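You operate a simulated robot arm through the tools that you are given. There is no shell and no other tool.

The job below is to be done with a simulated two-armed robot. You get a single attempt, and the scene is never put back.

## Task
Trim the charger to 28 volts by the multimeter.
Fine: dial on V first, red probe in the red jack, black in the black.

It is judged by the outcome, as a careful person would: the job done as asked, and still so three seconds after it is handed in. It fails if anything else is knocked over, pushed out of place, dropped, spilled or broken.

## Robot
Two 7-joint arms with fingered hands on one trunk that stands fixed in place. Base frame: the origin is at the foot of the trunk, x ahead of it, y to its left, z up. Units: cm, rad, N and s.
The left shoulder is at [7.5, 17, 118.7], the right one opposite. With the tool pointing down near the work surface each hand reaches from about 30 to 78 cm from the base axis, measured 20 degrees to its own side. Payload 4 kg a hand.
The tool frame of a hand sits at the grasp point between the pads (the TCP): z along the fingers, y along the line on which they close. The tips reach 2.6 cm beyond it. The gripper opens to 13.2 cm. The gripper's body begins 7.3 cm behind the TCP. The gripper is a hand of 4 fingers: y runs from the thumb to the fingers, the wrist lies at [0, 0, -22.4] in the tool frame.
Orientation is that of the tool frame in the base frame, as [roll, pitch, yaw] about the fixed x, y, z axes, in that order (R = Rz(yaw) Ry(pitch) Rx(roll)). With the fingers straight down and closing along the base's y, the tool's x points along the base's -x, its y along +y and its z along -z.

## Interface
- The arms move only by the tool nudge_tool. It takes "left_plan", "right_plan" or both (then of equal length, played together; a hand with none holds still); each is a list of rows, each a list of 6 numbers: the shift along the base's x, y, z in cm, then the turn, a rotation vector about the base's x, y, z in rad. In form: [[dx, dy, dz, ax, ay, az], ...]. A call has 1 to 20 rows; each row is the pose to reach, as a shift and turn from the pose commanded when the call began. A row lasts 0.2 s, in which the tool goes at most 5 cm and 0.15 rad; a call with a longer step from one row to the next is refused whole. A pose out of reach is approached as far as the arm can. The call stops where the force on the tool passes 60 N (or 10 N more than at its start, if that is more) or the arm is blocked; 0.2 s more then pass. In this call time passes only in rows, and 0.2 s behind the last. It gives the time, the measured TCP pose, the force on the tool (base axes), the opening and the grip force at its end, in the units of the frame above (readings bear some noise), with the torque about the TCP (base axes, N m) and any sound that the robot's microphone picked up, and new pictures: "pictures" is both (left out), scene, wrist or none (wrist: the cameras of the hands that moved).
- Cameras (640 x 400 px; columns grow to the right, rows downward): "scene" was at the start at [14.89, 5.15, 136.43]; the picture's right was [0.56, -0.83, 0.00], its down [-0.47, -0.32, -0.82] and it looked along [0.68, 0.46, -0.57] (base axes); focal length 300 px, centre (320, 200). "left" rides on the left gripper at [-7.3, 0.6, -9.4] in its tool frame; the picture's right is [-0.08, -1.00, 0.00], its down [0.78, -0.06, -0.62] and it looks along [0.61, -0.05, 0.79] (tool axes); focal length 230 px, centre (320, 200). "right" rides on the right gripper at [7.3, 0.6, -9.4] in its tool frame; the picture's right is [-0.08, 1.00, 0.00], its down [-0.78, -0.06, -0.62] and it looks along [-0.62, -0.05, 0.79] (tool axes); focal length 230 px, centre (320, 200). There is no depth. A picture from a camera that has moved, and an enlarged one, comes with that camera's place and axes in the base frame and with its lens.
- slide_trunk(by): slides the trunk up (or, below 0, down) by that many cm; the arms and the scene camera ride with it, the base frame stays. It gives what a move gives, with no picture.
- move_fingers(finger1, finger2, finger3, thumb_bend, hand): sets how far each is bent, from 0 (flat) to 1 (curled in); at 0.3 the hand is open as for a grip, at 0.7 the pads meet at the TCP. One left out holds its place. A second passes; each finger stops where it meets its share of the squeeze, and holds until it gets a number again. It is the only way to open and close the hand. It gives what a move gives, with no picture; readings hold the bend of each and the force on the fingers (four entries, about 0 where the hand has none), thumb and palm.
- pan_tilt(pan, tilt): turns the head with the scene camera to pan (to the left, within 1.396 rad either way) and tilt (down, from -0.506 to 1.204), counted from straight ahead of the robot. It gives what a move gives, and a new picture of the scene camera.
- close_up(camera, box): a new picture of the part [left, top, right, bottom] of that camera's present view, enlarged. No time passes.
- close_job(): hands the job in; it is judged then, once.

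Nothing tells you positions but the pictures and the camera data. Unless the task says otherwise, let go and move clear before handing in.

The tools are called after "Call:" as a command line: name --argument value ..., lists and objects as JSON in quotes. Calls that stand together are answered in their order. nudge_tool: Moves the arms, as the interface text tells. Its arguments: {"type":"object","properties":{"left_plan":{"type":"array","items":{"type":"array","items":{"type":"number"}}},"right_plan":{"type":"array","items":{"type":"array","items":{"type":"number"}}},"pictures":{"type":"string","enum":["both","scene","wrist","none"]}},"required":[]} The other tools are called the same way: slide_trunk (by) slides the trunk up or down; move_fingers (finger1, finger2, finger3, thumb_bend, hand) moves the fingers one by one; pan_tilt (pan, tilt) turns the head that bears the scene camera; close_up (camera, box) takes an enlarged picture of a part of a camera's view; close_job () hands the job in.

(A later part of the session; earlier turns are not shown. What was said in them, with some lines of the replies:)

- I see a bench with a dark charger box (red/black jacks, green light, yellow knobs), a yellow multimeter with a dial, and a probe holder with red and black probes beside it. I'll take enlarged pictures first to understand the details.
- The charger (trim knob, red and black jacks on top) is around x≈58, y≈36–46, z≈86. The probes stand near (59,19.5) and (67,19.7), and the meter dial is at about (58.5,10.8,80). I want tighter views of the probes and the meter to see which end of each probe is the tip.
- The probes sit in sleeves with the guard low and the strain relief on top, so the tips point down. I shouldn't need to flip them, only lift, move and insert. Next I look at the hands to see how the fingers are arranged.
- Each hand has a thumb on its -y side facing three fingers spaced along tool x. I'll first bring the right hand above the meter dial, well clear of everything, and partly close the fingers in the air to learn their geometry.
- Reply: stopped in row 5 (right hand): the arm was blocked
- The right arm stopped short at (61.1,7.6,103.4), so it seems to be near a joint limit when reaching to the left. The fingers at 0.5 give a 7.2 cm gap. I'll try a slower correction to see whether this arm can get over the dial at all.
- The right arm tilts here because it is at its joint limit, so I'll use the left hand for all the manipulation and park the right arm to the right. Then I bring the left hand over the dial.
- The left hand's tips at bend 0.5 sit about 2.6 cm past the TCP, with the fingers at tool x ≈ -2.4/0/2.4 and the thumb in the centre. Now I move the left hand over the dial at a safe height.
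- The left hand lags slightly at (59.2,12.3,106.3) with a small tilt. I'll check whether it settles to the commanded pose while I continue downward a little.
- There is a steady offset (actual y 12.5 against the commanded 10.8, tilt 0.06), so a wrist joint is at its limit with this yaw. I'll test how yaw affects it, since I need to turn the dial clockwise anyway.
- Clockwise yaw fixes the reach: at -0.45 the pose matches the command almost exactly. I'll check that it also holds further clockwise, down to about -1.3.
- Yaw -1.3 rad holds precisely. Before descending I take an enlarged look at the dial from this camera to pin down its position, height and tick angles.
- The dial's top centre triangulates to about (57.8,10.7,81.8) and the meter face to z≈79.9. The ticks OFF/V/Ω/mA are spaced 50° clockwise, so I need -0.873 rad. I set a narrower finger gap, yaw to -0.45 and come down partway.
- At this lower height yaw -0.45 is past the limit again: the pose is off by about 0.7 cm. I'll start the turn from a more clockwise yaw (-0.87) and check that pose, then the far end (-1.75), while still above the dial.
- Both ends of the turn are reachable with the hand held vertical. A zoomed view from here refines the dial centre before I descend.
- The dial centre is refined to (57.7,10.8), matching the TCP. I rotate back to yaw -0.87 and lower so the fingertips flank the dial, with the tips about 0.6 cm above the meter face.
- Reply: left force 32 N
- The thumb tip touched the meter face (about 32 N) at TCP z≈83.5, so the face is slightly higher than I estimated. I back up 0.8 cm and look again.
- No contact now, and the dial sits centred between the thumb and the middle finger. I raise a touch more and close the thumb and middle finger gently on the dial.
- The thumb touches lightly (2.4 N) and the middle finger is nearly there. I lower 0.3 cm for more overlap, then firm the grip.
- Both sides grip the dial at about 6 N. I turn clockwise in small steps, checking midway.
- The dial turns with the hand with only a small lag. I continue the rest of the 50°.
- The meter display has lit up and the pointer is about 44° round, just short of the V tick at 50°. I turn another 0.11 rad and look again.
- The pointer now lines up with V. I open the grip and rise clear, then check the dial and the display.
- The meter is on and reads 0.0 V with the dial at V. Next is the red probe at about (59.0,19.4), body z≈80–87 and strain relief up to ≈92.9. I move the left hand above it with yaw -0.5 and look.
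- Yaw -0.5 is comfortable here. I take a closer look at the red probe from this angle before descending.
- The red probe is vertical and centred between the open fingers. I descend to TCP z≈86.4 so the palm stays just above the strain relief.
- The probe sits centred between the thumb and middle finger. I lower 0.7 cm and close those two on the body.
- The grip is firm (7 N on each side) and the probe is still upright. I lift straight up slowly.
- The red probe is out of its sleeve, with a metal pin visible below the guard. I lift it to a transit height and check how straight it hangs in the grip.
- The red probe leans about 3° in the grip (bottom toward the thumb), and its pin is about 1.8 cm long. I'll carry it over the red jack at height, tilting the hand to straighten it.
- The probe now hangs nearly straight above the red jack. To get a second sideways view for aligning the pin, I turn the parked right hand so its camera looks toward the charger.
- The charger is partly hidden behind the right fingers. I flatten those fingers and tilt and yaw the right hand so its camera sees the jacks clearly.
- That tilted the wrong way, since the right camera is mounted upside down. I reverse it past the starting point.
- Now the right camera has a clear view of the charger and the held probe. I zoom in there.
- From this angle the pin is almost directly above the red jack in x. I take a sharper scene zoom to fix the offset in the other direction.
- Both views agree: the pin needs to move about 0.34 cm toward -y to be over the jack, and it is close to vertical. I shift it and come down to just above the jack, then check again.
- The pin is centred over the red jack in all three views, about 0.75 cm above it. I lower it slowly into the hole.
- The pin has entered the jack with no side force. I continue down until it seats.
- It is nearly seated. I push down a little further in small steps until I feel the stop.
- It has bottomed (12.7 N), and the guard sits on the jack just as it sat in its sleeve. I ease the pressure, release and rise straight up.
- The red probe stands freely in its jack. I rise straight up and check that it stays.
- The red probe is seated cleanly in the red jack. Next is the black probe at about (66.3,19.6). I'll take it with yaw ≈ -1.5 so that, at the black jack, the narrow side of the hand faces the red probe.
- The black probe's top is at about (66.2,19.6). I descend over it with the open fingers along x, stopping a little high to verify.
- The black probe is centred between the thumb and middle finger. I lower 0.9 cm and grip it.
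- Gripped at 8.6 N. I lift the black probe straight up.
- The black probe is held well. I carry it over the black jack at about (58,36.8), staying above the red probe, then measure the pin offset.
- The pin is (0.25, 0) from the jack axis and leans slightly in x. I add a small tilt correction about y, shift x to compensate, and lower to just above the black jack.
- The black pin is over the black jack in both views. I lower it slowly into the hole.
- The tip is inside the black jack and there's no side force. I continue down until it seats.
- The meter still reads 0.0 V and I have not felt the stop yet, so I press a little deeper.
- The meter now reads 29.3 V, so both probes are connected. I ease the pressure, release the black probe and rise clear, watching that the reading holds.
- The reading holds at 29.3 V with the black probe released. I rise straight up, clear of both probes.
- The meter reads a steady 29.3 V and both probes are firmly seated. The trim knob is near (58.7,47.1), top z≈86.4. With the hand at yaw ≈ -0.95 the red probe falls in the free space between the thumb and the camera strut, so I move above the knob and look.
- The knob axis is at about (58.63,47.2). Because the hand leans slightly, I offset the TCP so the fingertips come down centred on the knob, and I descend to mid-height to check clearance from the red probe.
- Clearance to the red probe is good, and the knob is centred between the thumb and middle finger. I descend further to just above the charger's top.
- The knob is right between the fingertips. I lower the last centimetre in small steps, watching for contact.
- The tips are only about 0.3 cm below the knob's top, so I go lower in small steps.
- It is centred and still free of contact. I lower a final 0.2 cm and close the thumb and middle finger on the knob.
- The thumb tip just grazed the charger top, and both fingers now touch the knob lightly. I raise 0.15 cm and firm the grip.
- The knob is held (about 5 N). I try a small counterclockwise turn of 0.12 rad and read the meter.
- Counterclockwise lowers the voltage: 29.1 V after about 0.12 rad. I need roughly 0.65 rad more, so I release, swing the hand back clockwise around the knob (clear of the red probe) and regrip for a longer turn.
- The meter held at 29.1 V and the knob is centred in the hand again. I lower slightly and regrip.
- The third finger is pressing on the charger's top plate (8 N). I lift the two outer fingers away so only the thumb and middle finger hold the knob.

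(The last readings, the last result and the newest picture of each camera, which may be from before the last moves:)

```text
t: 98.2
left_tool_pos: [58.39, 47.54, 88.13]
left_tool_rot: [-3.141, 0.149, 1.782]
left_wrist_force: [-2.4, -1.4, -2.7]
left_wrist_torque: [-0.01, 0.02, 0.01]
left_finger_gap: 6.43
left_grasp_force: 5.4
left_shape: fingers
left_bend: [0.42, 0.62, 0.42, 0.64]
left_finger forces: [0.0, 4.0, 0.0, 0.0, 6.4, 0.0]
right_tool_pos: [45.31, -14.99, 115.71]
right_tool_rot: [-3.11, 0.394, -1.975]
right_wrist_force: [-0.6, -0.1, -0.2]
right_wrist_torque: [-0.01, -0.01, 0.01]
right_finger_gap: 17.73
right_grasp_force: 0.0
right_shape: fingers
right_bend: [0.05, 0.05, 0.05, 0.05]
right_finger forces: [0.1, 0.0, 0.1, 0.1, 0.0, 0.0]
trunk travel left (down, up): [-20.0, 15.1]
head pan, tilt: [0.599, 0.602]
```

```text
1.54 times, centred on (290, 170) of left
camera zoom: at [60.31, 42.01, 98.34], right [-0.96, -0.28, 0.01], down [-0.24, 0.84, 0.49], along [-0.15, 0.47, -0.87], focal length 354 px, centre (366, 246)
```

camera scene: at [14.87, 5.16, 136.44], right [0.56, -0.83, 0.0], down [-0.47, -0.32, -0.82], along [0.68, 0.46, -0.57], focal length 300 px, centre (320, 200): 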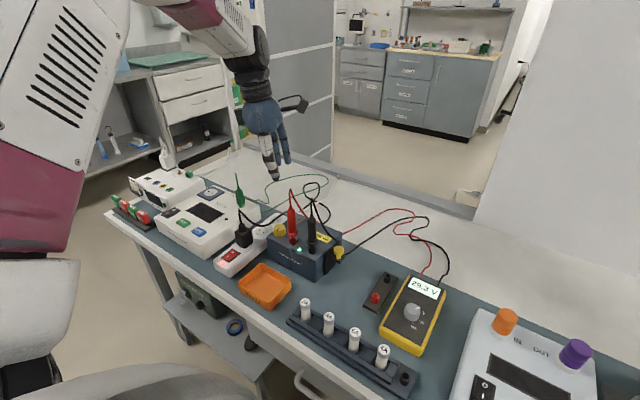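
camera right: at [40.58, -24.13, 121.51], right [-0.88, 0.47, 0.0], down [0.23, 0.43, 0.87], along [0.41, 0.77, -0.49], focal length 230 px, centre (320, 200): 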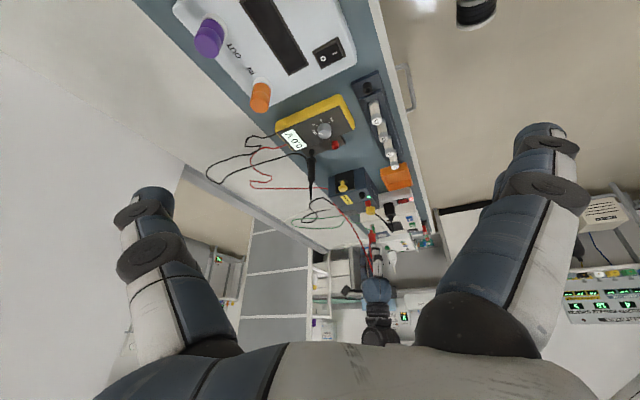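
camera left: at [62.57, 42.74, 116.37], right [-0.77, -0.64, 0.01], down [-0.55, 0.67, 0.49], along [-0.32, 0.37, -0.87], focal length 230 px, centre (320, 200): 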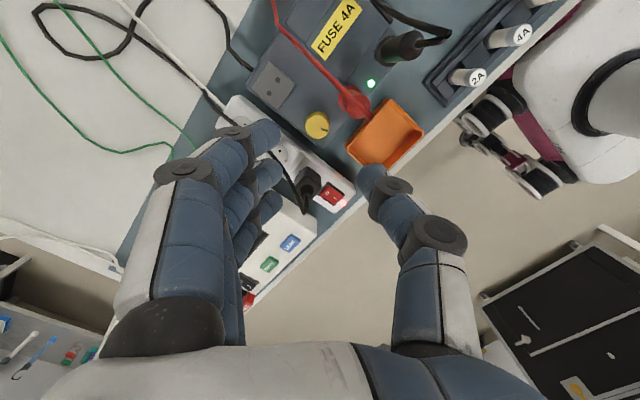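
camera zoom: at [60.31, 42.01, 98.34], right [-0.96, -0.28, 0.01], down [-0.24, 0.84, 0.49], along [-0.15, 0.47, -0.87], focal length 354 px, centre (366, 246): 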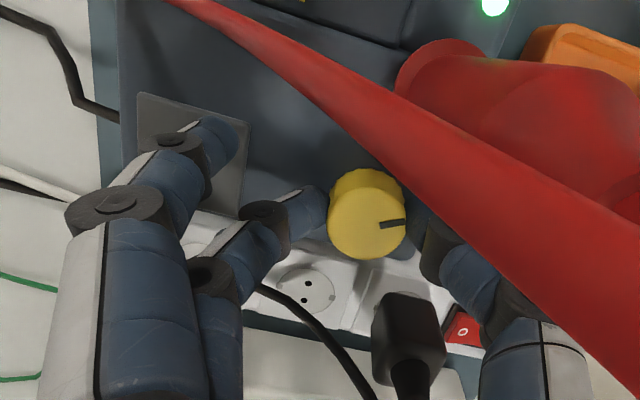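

The grip is clean now. I turn counterclockwise 0.3 rad and read the meter.

Call:
nudge_tool --left_plan '[[-0.03, -0.01, 0, 0, 0, 0.08], [-0.06, -0.02, 0, 0, 0, 0.16], [-0.09, -0.03, 0, 0, 0, 0.24], [-0.11, -0.04, 0, 0, 0, 0.3], [-0.11, -0.04, 0, 0, 0, 0.3]]' --pictures "none"

Call:
close_up --camera "scene" --box '[390, 265, 450, 320]'

Call:
close_up --camera "left" --box '[120, 40, 460, 300]'

```text
t: 99.4
left_tool_pos: [58.42, 47.46, 88.3]
left_tool_rot: [3.141, 0.151, 2.084]
left_wrist_force: [-0.4, -1.3, -3.7]
left_wrist_torque: [-0.03, 0.01, -0.01]
left_finger_gap: 6.42
left_grasp_force: 5.2
left_shape: fingers
left_bend: [0.42, 0.62, 0.42, 0.64]
left_finger forces: [0.1, 4.1, 0.0, 0.0, 5.0, 0.0]
right_tool_pos: [45.44, -14.95, 115.72]
right_tool_rot: [-3.108, 0.393, -1.974]
right_wrist_force: [0.6, -0.2, -0.7]
right_wrist_torque: [-0.01, 0.0, 0.0]
right_finger_gap: 17.74
right_grasp_force: 0.0
right_shape: fingers
right_bend: [0.05, 0.05, 0.05, 0.05]
right_finger forces: [0.1, 0.1, 0.0, 0.1, 0.1, 0.0]
trunk travel left (down, up): [-20.0, 15.1]
head pan, tilt: [0.599, 0.602]
```

```text
7.27 times, centred on (420, 292) of scene
camera zoom: at [14.93, 5.16, 136.43], right [0.56, -0.83, 0.0], down [-0.47, -0.32, -0.82], along [0.68, 0.46, -0.57], focal length 2180 px, centre (-407, -473)
```

zoom: 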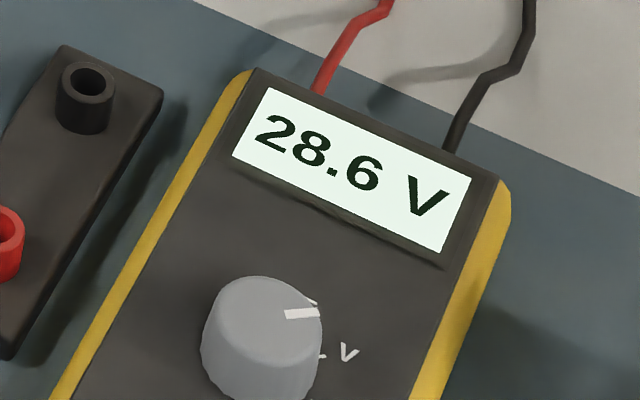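

```text
1.54 times, centred on (290, 170) of left
camera zoom: at [61.81, 42.79, 98.42], right [-0.83, -0.55, 0.01], down [-0.48, 0.73, 0.49], along [-0.28, 0.4, -0.87], focal length 354 px, centre (366, 246)
```

zoom: 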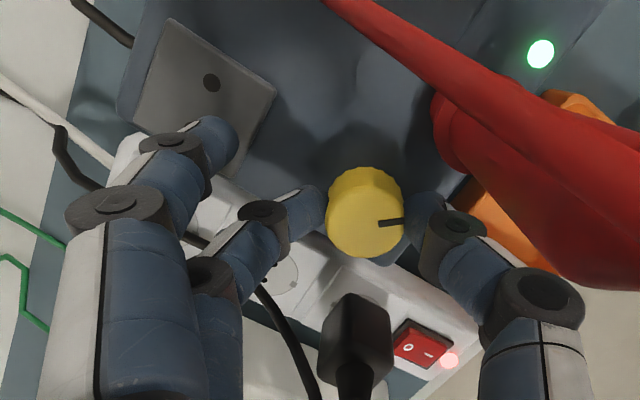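

28.6 V now, a slope of about 1.7 V/rad. I continue 0.25 rad, up to the safe limit near the red probe.

Call:
nudge_tool --left_plan '[[-0.03, -0.02, 0, 0, 0, 0.08], [-0.06, -0.04, 0, 0, 0, 0.16], [-0.08, -0.06, 0, 0, 0, 0.25], [-0.08, -0.06, 0, 0, 0, 0.25]]' --pictures "none"

Call:
close_up --camera "scene" --box '[390, 265, 450, 320]'

Call:
close_up --camera "left" --box '[120, 40, 460, 300]'

Call:
close_up --camera "scene" --box '[250, 165, 340, 270]'

```text
t: 100.4
left_tool_pos: [58.44, 47.57, 88.23]
left_tool_rot: [-3.141, 0.15, 2.331]
left_wrist_force: [2.2, -1.4, -1.8]
left_wrist_torque: [0.0, -0.1, 0.01]
left_finger_gap: 6.36
left_grasp_force: 4.3
left_shape: fingers
left_bend: [0.42, 0.61, 0.42, 0.64]
left_finger forces: [0.1, 5.3, 0.0, 0.0, 4.2, 0.0]
right_tool_pos: [45.43, -14.83, 115.76]
right_tool_rot: [-3.111, 0.393, -1.974]
right_wrist_force: [-0.5, 0.0, -0.3]
right_wrist_torque: [0.0, 0.0, 0.02]
right_finger_gap: 17.75
right_grasp_force: 0.1
right_shape: fingers
right_bend: [0.05, 0.05, 0.05, 0.05]
right_finger forces: [0.1, 0.0, 0.0, 0.0, 0.0, 0.0]
trunk travel left (down, up): [-20.0, 15.1]
head pan, tilt: [0.599, 0.602]
```

```text
7.27 times, centred on (420, 292) of scene
camera zoom: at [14.93, 5.16, 136.43], right [0.56, -0.83, 0.0], down [-0.47, -0.32, -0.82], along [0.68, 0.46, -0.57], focal length 2180 px, centre (-407, -473)
```

zoom: 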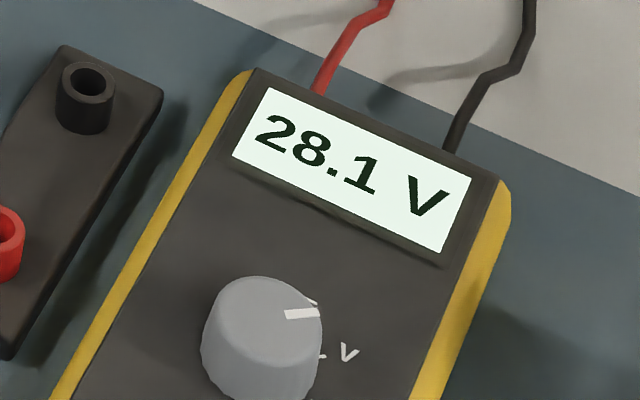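

```text
1.54 times, centred on (290, 170) of left
camera zoom: at [62.82, 43.7, 98.4], right [-0.67, -0.74, 0.01], down [-0.64, 0.59, 0.49], along [-0.37, 0.32, -0.87], focal length 354 px, centre (366, 246)
```

zoom: 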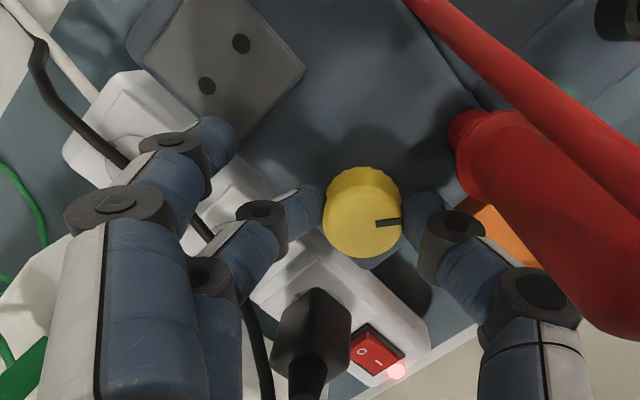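

```text
3.81 times, centred on (295, 218) of scene
camera zoom: at [14.93, 5.16, 136.43], right [0.56, -0.83, 0.0], down [-0.47, -0.32, -0.82], along [0.68, 0.46, -0.57], focal length 1142 px, centre (415, 133)
```

zoom: 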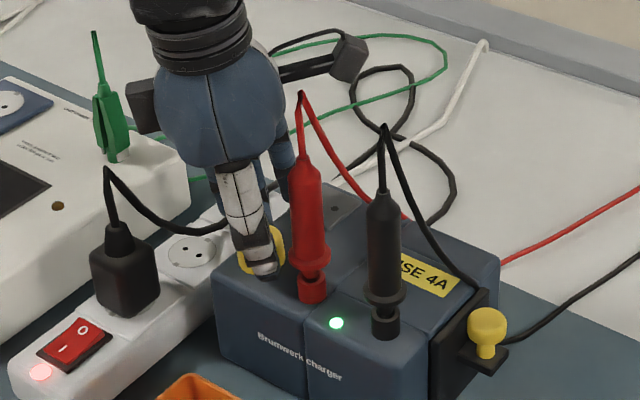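

28.1 V. Only about 0.06 rad more is needed, which still leaves clearance to the red probe, so I make that fine adjustment.

Call:
nudge_tool --left_plan '[[-0.01, -0.01, 0, 0, 0, 0.03], [-0.02, -0.02, 0, 0, 0, 0.06], [-0.02, -0.02, 0, 0, 0, 0.06]]' --pictures "none"

Call:
close_up --camera "scene" --box '[390, 265, 450, 320]'

Call:
close_up --camera "scene" --box '[260, 185, 320, 255]'

```text
t: 101.2
left_tool_pos: [58.44, 47.46, 88.19]
left_tool_rot: [-3.139, 0.149, 2.389]
left_wrist_force: [2.7, -1.2, -2.0]
left_wrist_torque: [0.0, -0.07, -0.01]
left_finger_gap: 6.34
left_grasp_force: 5.0
left_shape: fingers
left_bend: [0.42, 0.61, 0.42, 0.64]
left_finger forces: [0.1, 5.2, 0.0, 0.0, 4.1, 0.1]
right_tool_pos: [45.47, -14.94, 115.76]
right_tool_rot: [-3.109, 0.393, -1.974]
right_wrist_force: [-0.3, -0.3, -0.1]
right_wrist_torque: [-0.01, -0.04, 0.01]
right_finger_gap: 17.73
right_grasp_force: 0.0
right_shape: fingers
right_bend: [0.05, 0.05, 0.05, 0.05]
right_finger forces: [0.1, 0.0, 0.0, 0.0, 0.1, 0.0]
trunk travel left (down, up): [-20.0, 15.1]
head pan, tilt: [0.599, 0.602]
```

```text
7.27 times, centred on (420, 292) of scene
camera zoom: at [14.94, 5.16, 136.43], right [0.56, -0.83, 0.0], down [-0.47, -0.32, -0.82], along [0.68, 0.46, -0.57], focal length 2180 px, centre (-407, -473)
```

zoom: 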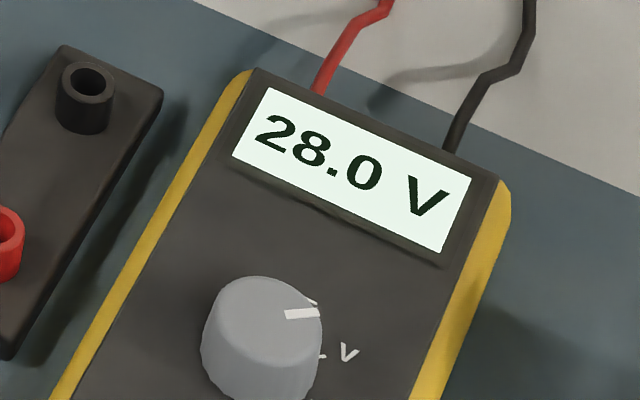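

```text
5.71 times, centred on (290, 220) of scene
camera zoom: at [14.94, 5.16, 136.43], right [0.56, -0.83, 0.0], down [-0.47, -0.32, -0.82], along [0.68, 0.46, -0.57], focal length 1713 px, centre (491, 86)
```

zoom: 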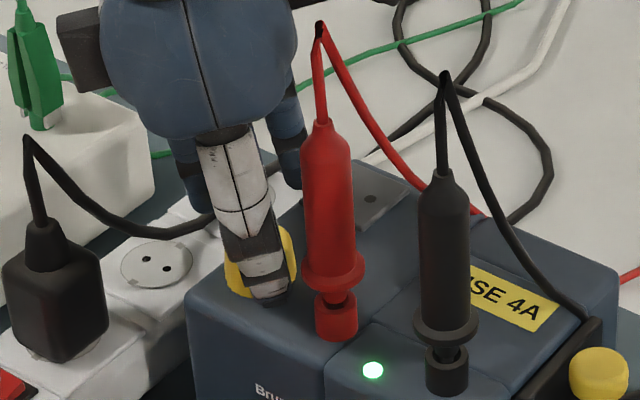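

The meter reads 28.0 V. I release the knob gently and check that the reading stays.

Call:
move_fingers --hand "left" --finger2 0.57 --thumb_bend 0.58

Call:
close_up --camera "scene" --box '[390, 265, 450, 320]'

Call:
close_up --camera "left" --box '[120, 40, 460, 300]'

Call:
close_up --camera "right" --box '[342, 180, 412, 275]'

```text
t: 102.2
left_tool_pos: [58.39, 47.36, 88.22]
left_tool_rot: [-3.141, 0.151, 2.391]
left_wrist_force: [-0.8, 0.4, 0.1]
left_wrist_torque: [-0.02, -0.03, 0.0]
left_finger_gap: 7.16
left_grasp_force: 0.1
left_shape: fingers
left_bend: [0.42, 0.56, 0.42, 0.57]
left_finger forces: [0.1, 0.0, 0.1, 0.1, 0.0, 0.1]
right_tool_pos: [45.32, -14.97, 115.62]
right_tool_rot: [-3.111, 0.394, -1.972]
right_wrist_force: [-0.4, 0.3, 0.0]
right_wrist_torque: [0.02, 0.02, 0.01]
right_finger_gap: 17.74
right_grasp_force: 0.0
right_shape: fingers
right_bend: [0.05, 0.05, 0.05, 0.05]
right_finger forces: [0.0, 0.0, 0.0, 0.0, 0.1, 0.0]
trunk travel left (down, up): [-20.0, 15.1]
head pan, tilt: [0.599, 0.602]
```

```text
7.27 times, centred on (420, 292) of scene
camera zoom: at [14.89, 5.15, 136.44], right [0.56, -0.83, 0.0], down [-0.47, -0.32, -0.82], along [0.68, 0.46, -0.57], focal length 2180 px, centre (-407, -473)
```

zoom: 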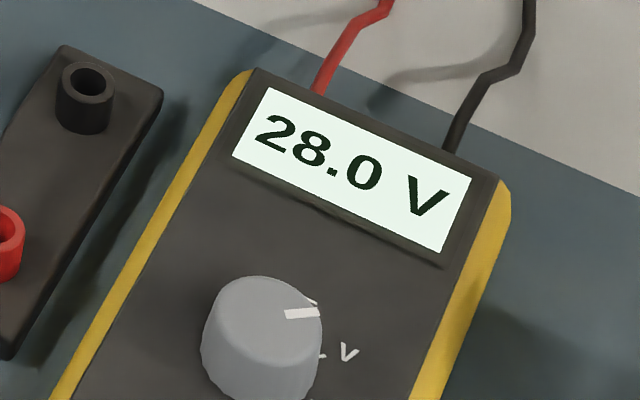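

```text
1.54 times, centred on (290, 170) of left
camera zoom: at [62.99, 43.96, 98.43], right [-0.62, -0.78, 0.01], down [-0.68, 0.55, 0.49], along [-0.39, 0.3, -0.87], focal length 354 px, centre (366, 246)
```

zoom: 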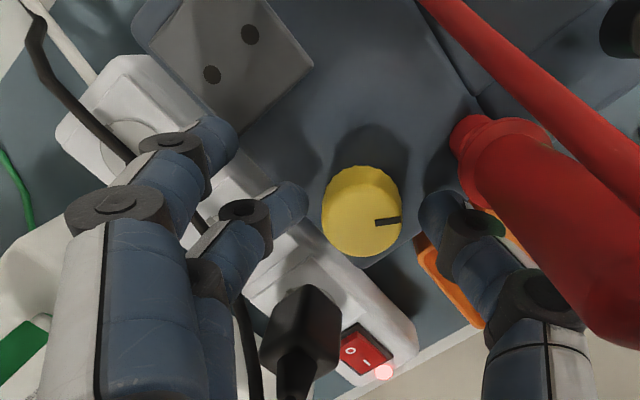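

```text
4.21 times, centred on (377, 228) of right
camera zoom: at [40.57, -24.11, 121.54], right [-0.88, 0.47, 0.0], down [0.23, 0.43, 0.87], along [0.41, 0.77, -0.49], focal length 969 px, centre (80, 84)
```

zoom: 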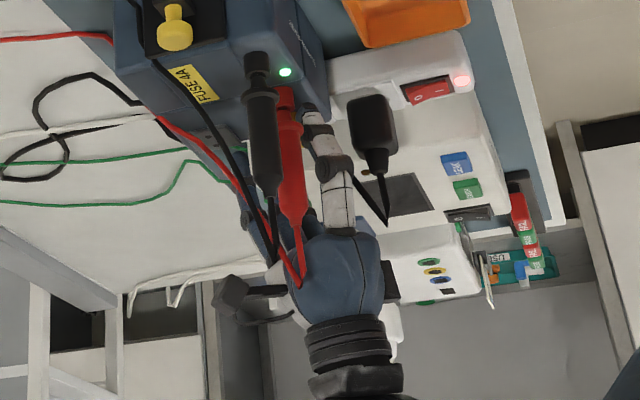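

The reading stays at 28.0 V with the knob released. I back the hand away: a small clockwise swing for clearance from the red probe, then straight up.

Call:
nudge_tool --left_plan '[[0.02, 0.05, 0.1, 0, 0, -0.07], [0.05, 0.1, 0.3, 0, 0, -0.14], [0.05, 0.15, 1, 0, 0, -0.14], [0.05, 0.2, 2, 0, 0, -0.14], [0.05, 0.2, 4, 0, 0, -0.14], [0.05, 0.2, 6.5, 0, 0, -0.14], [0.05, 0.2, 9.5, 0, 0, -0.14], [0.05, 0.2, 13, 0, 0, -0.14], [0.05, 0.2, 17, 0, 0, -0.14], [0.05, 0.2, 20, 0, 0, -0.14], [0.05, 0.2, 20, 0, 0, -0.14]]' --pictures "both"

Call:
close_up --camera "scene" --box '[390, 265, 450, 320]'

Call:
close_up --camera "scene" --box '[240, 170, 340, 270]'

```text
t: 104.6
left_tool_pos: [58.54, 47.48, 108.3]
left_tool_rot: [-3.141, 0.15, 2.253]
left_wrist_force: [-0.1, -0.1, 0.7]
left_wrist_torque: [-0.01, -0.03, 0.02]
left_finger_gap: 7.18
left_grasp_force: 0.1
left_shape: fingers
left_bend: [0.42, 0.56, 0.42, 0.57]
left_finger forces: [0.1, 0.1, 0.0, 0.1, 0.1, 0.0]
right_tool_pos: [45.29, -14.84, 115.67]
right_tool_rot: [-3.11, 0.393, -1.973]
right_wrist_force: [0.2, 0.1, -0.4]
right_wrist_torque: [-0.02, 0.0, -0.01]
right_finger_gap: 17.75
right_grasp_force: 0.0
right_shape: fingers
right_bend: [0.05, 0.05, 0.05, 0.05]
right_finger forces: [0.0, 0.0, 0.1, 0.0, 0.1, 0.1]
trunk travel left (down, up): [-20.0, 15.1]
head pan, tilt: [0.599, 0.602]
camera scene: at [14.93, 5.17, 136.42], right [0.56, -0.83, 0.0], down [-0.47, -0.32, -0.82], along [0.68, 0.46, -0.57], focal length 300 px, centre (320, 200)
camera left: at [62.62, 43.47, 118.5], right [-0.73, -0.69, 0.01], down [-0.59, 0.64, 0.49], along [-0.35, 0.35, -0.87], focal length 230 px, centre (320, 200)
```

scene: 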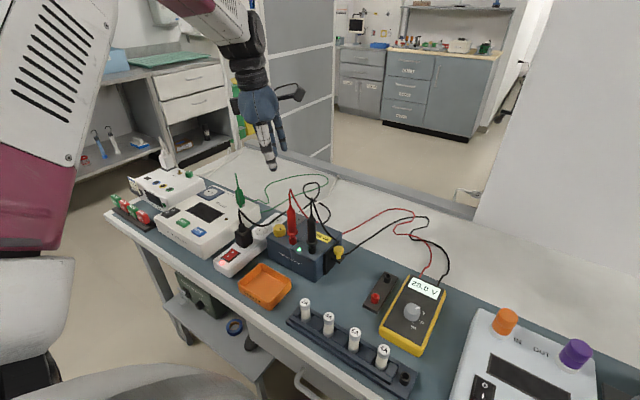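
left: 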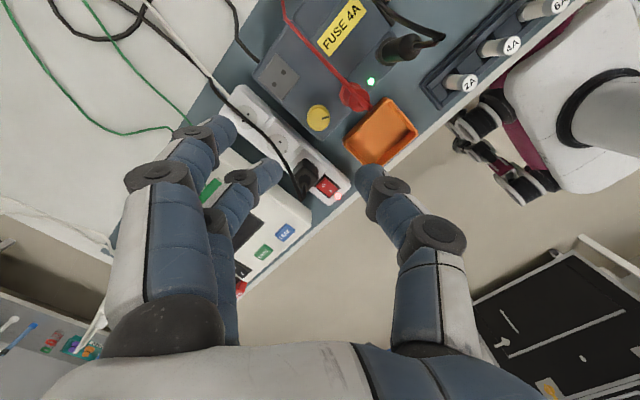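

```text
7.27 times, centred on (420, 292) of scene
camera zoom: at [14.93, 5.17, 136.42], right [0.56, -0.83, 0.0], down [-0.47, -0.32, -0.82], along [0.68, 0.46, -0.57], focal length 2180 px, centre (-407, -473)
```

zoom: 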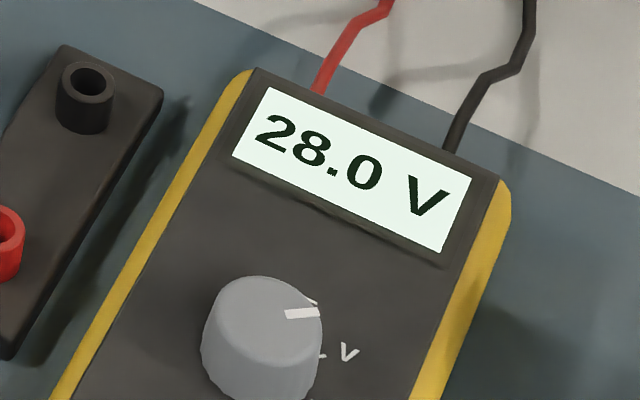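

```text
4.00 times, centred on (290, 220) of scene
camera zoom: at [14.93, 5.17, 136.42], right [0.56, -0.83, 0.0], down [-0.47, -0.32, -0.82], along [0.68, 0.46, -0.57], focal length 1199 px, centre (440, 120)
```

zoom: 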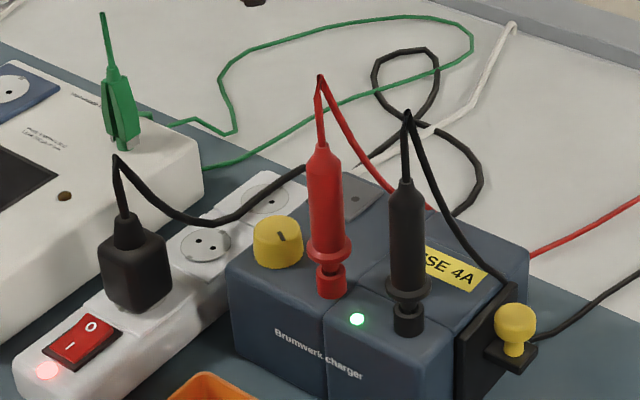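

Everything is in place: the dial is on V, red is in red, black is in black, the charger reads 28.0 V, and the hand is well clear. I wait a moment to confirm the reading is stable before handing in.

Call:
nudge_tool --left_plan '[[-1, 1, 1, 0, 0, 0], [-2, 2, 2, 0, 0, 0], [-3, 2, 3, 0, 0, 0], [-4, 2, 4, 0, 0, 0], [-4, 2, 4, 0, 0, 0], [-4, 2, 4, 0, 0, 0], [-4, 2, 4, 0, 0, 0], [-4, 2, 4, 0, 0, 0], [-4, 2, 4, 0, 0, 0], [-4, 2, 4, 0, 0, 0]]' --pictures "scene"

Call:
close_up --camera "scene" --box '[350, 255, 450, 360]'

Call:
close_up --camera "right" --box '[260, 80, 420, 240]'

```text
t: 106.8
left_tool_pos: [54.62, 49.61, 112.23]
left_tool_rot: [3.141, 0.15, 2.251]
left_wrist_force: [0.6, -0.3, -0.4]
left_wrist_torque: [-0.02, 0.01, -0.02]
left_finger_gap: 7.17
left_grasp_force: 0.0
left_shape: fingers
left_bend: [0.42, 0.56, 0.42, 0.57]
left_finger forces: [0.0, 0.0, 0.0, 0.0, 0.0, 0.0]
right_tool_pos: [45.41, -15.03, 115.58]
right_tool_rot: [-3.11, 0.395, -1.974]
right_wrist_force: [0.1, 1.1, -0.1]
right_wrist_torque: [0.0, 0.03, 0.0]
right_finger_gap: 17.73
right_grasp_force: 0.0
right_shape: fingers
right_bend: [0.05, 0.05, 0.05, 0.05]
right_finger forces: [0.1, 0.0, 0.0, 0.0, 0.0, 0.1]
trunk travel left (down, up): [-20.0, 15.1]
head pan, tilt: [0.599, 0.602]
camera scene: at [14.89, 5.15, 136.44], right [0.56, -0.83, 0.0], down [-0.47, -0.32, -0.82], along [0.68, 0.46, -0.57], focal length 300 px, centre (320, 200)
```

scene: 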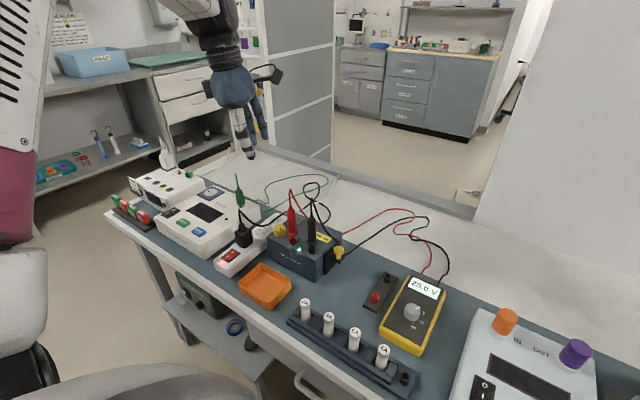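

```text
3.81 times, centred on (400, 308) of scene
camera zoom: at [14.89, 5.15, 136.44], right [0.56, -0.83, 0.0], down [-0.47, -0.32, -0.82], along [0.68, 0.46, -0.57], focal length 1142 px, centre (15, -210)
```

zoom: 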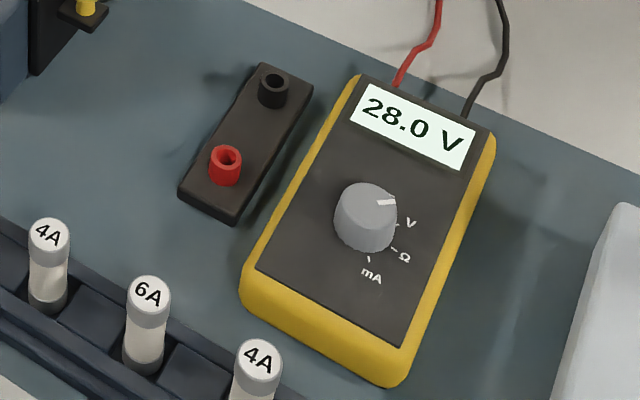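

```text
2.50 times, centred on (340, 160) of right
camera zoom: at [40.57, -24.12, 121.54], right [-0.88, 0.47, 0.0], down [0.23, 0.43, 0.87], along [0.41, 0.77, -0.49], focal length 575 px, centre (270, 300)
```

zoom: 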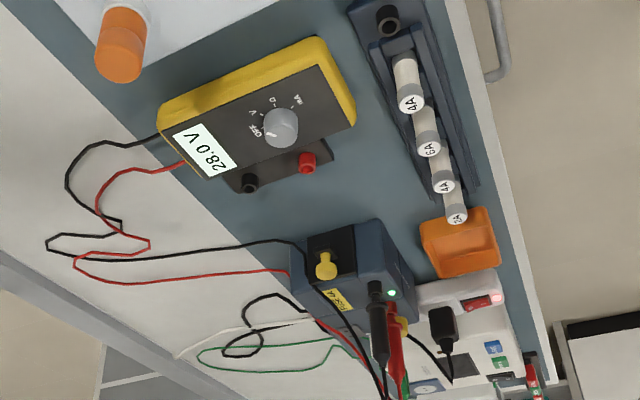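

The reading is steady at 28.0 V. The dial is on V, both probes are seated in their jacks, nothing else looks moved, and both hands are clear, so I hand the job in.

Call:
close_job

```text
The job is handed in.
```

The charger is trimmed: the multimeter reads a steady 28.0 V, down from 29.3 V when the probes first went in.

I did it in the order you asked. The dial went from OFF to V first, then the red probe into the red jack, then the black probe into the black jack. I then turned the charger's trim knob counterclockwise in small steps until the meter showed 28.0 V.

The reading held for about four seconds after I let go of the knob and moved the hand clear. I left both probes in their jacks and the meter on V. In the last pictures nothing else on the bench looked moved.

A fingertip pressed briefly on the meter face (about 32 N) while I was lining up on the dial. Fingertips also rested lightly on the charger top (under 10 N) around the knob. I saw no shift or damage from either.
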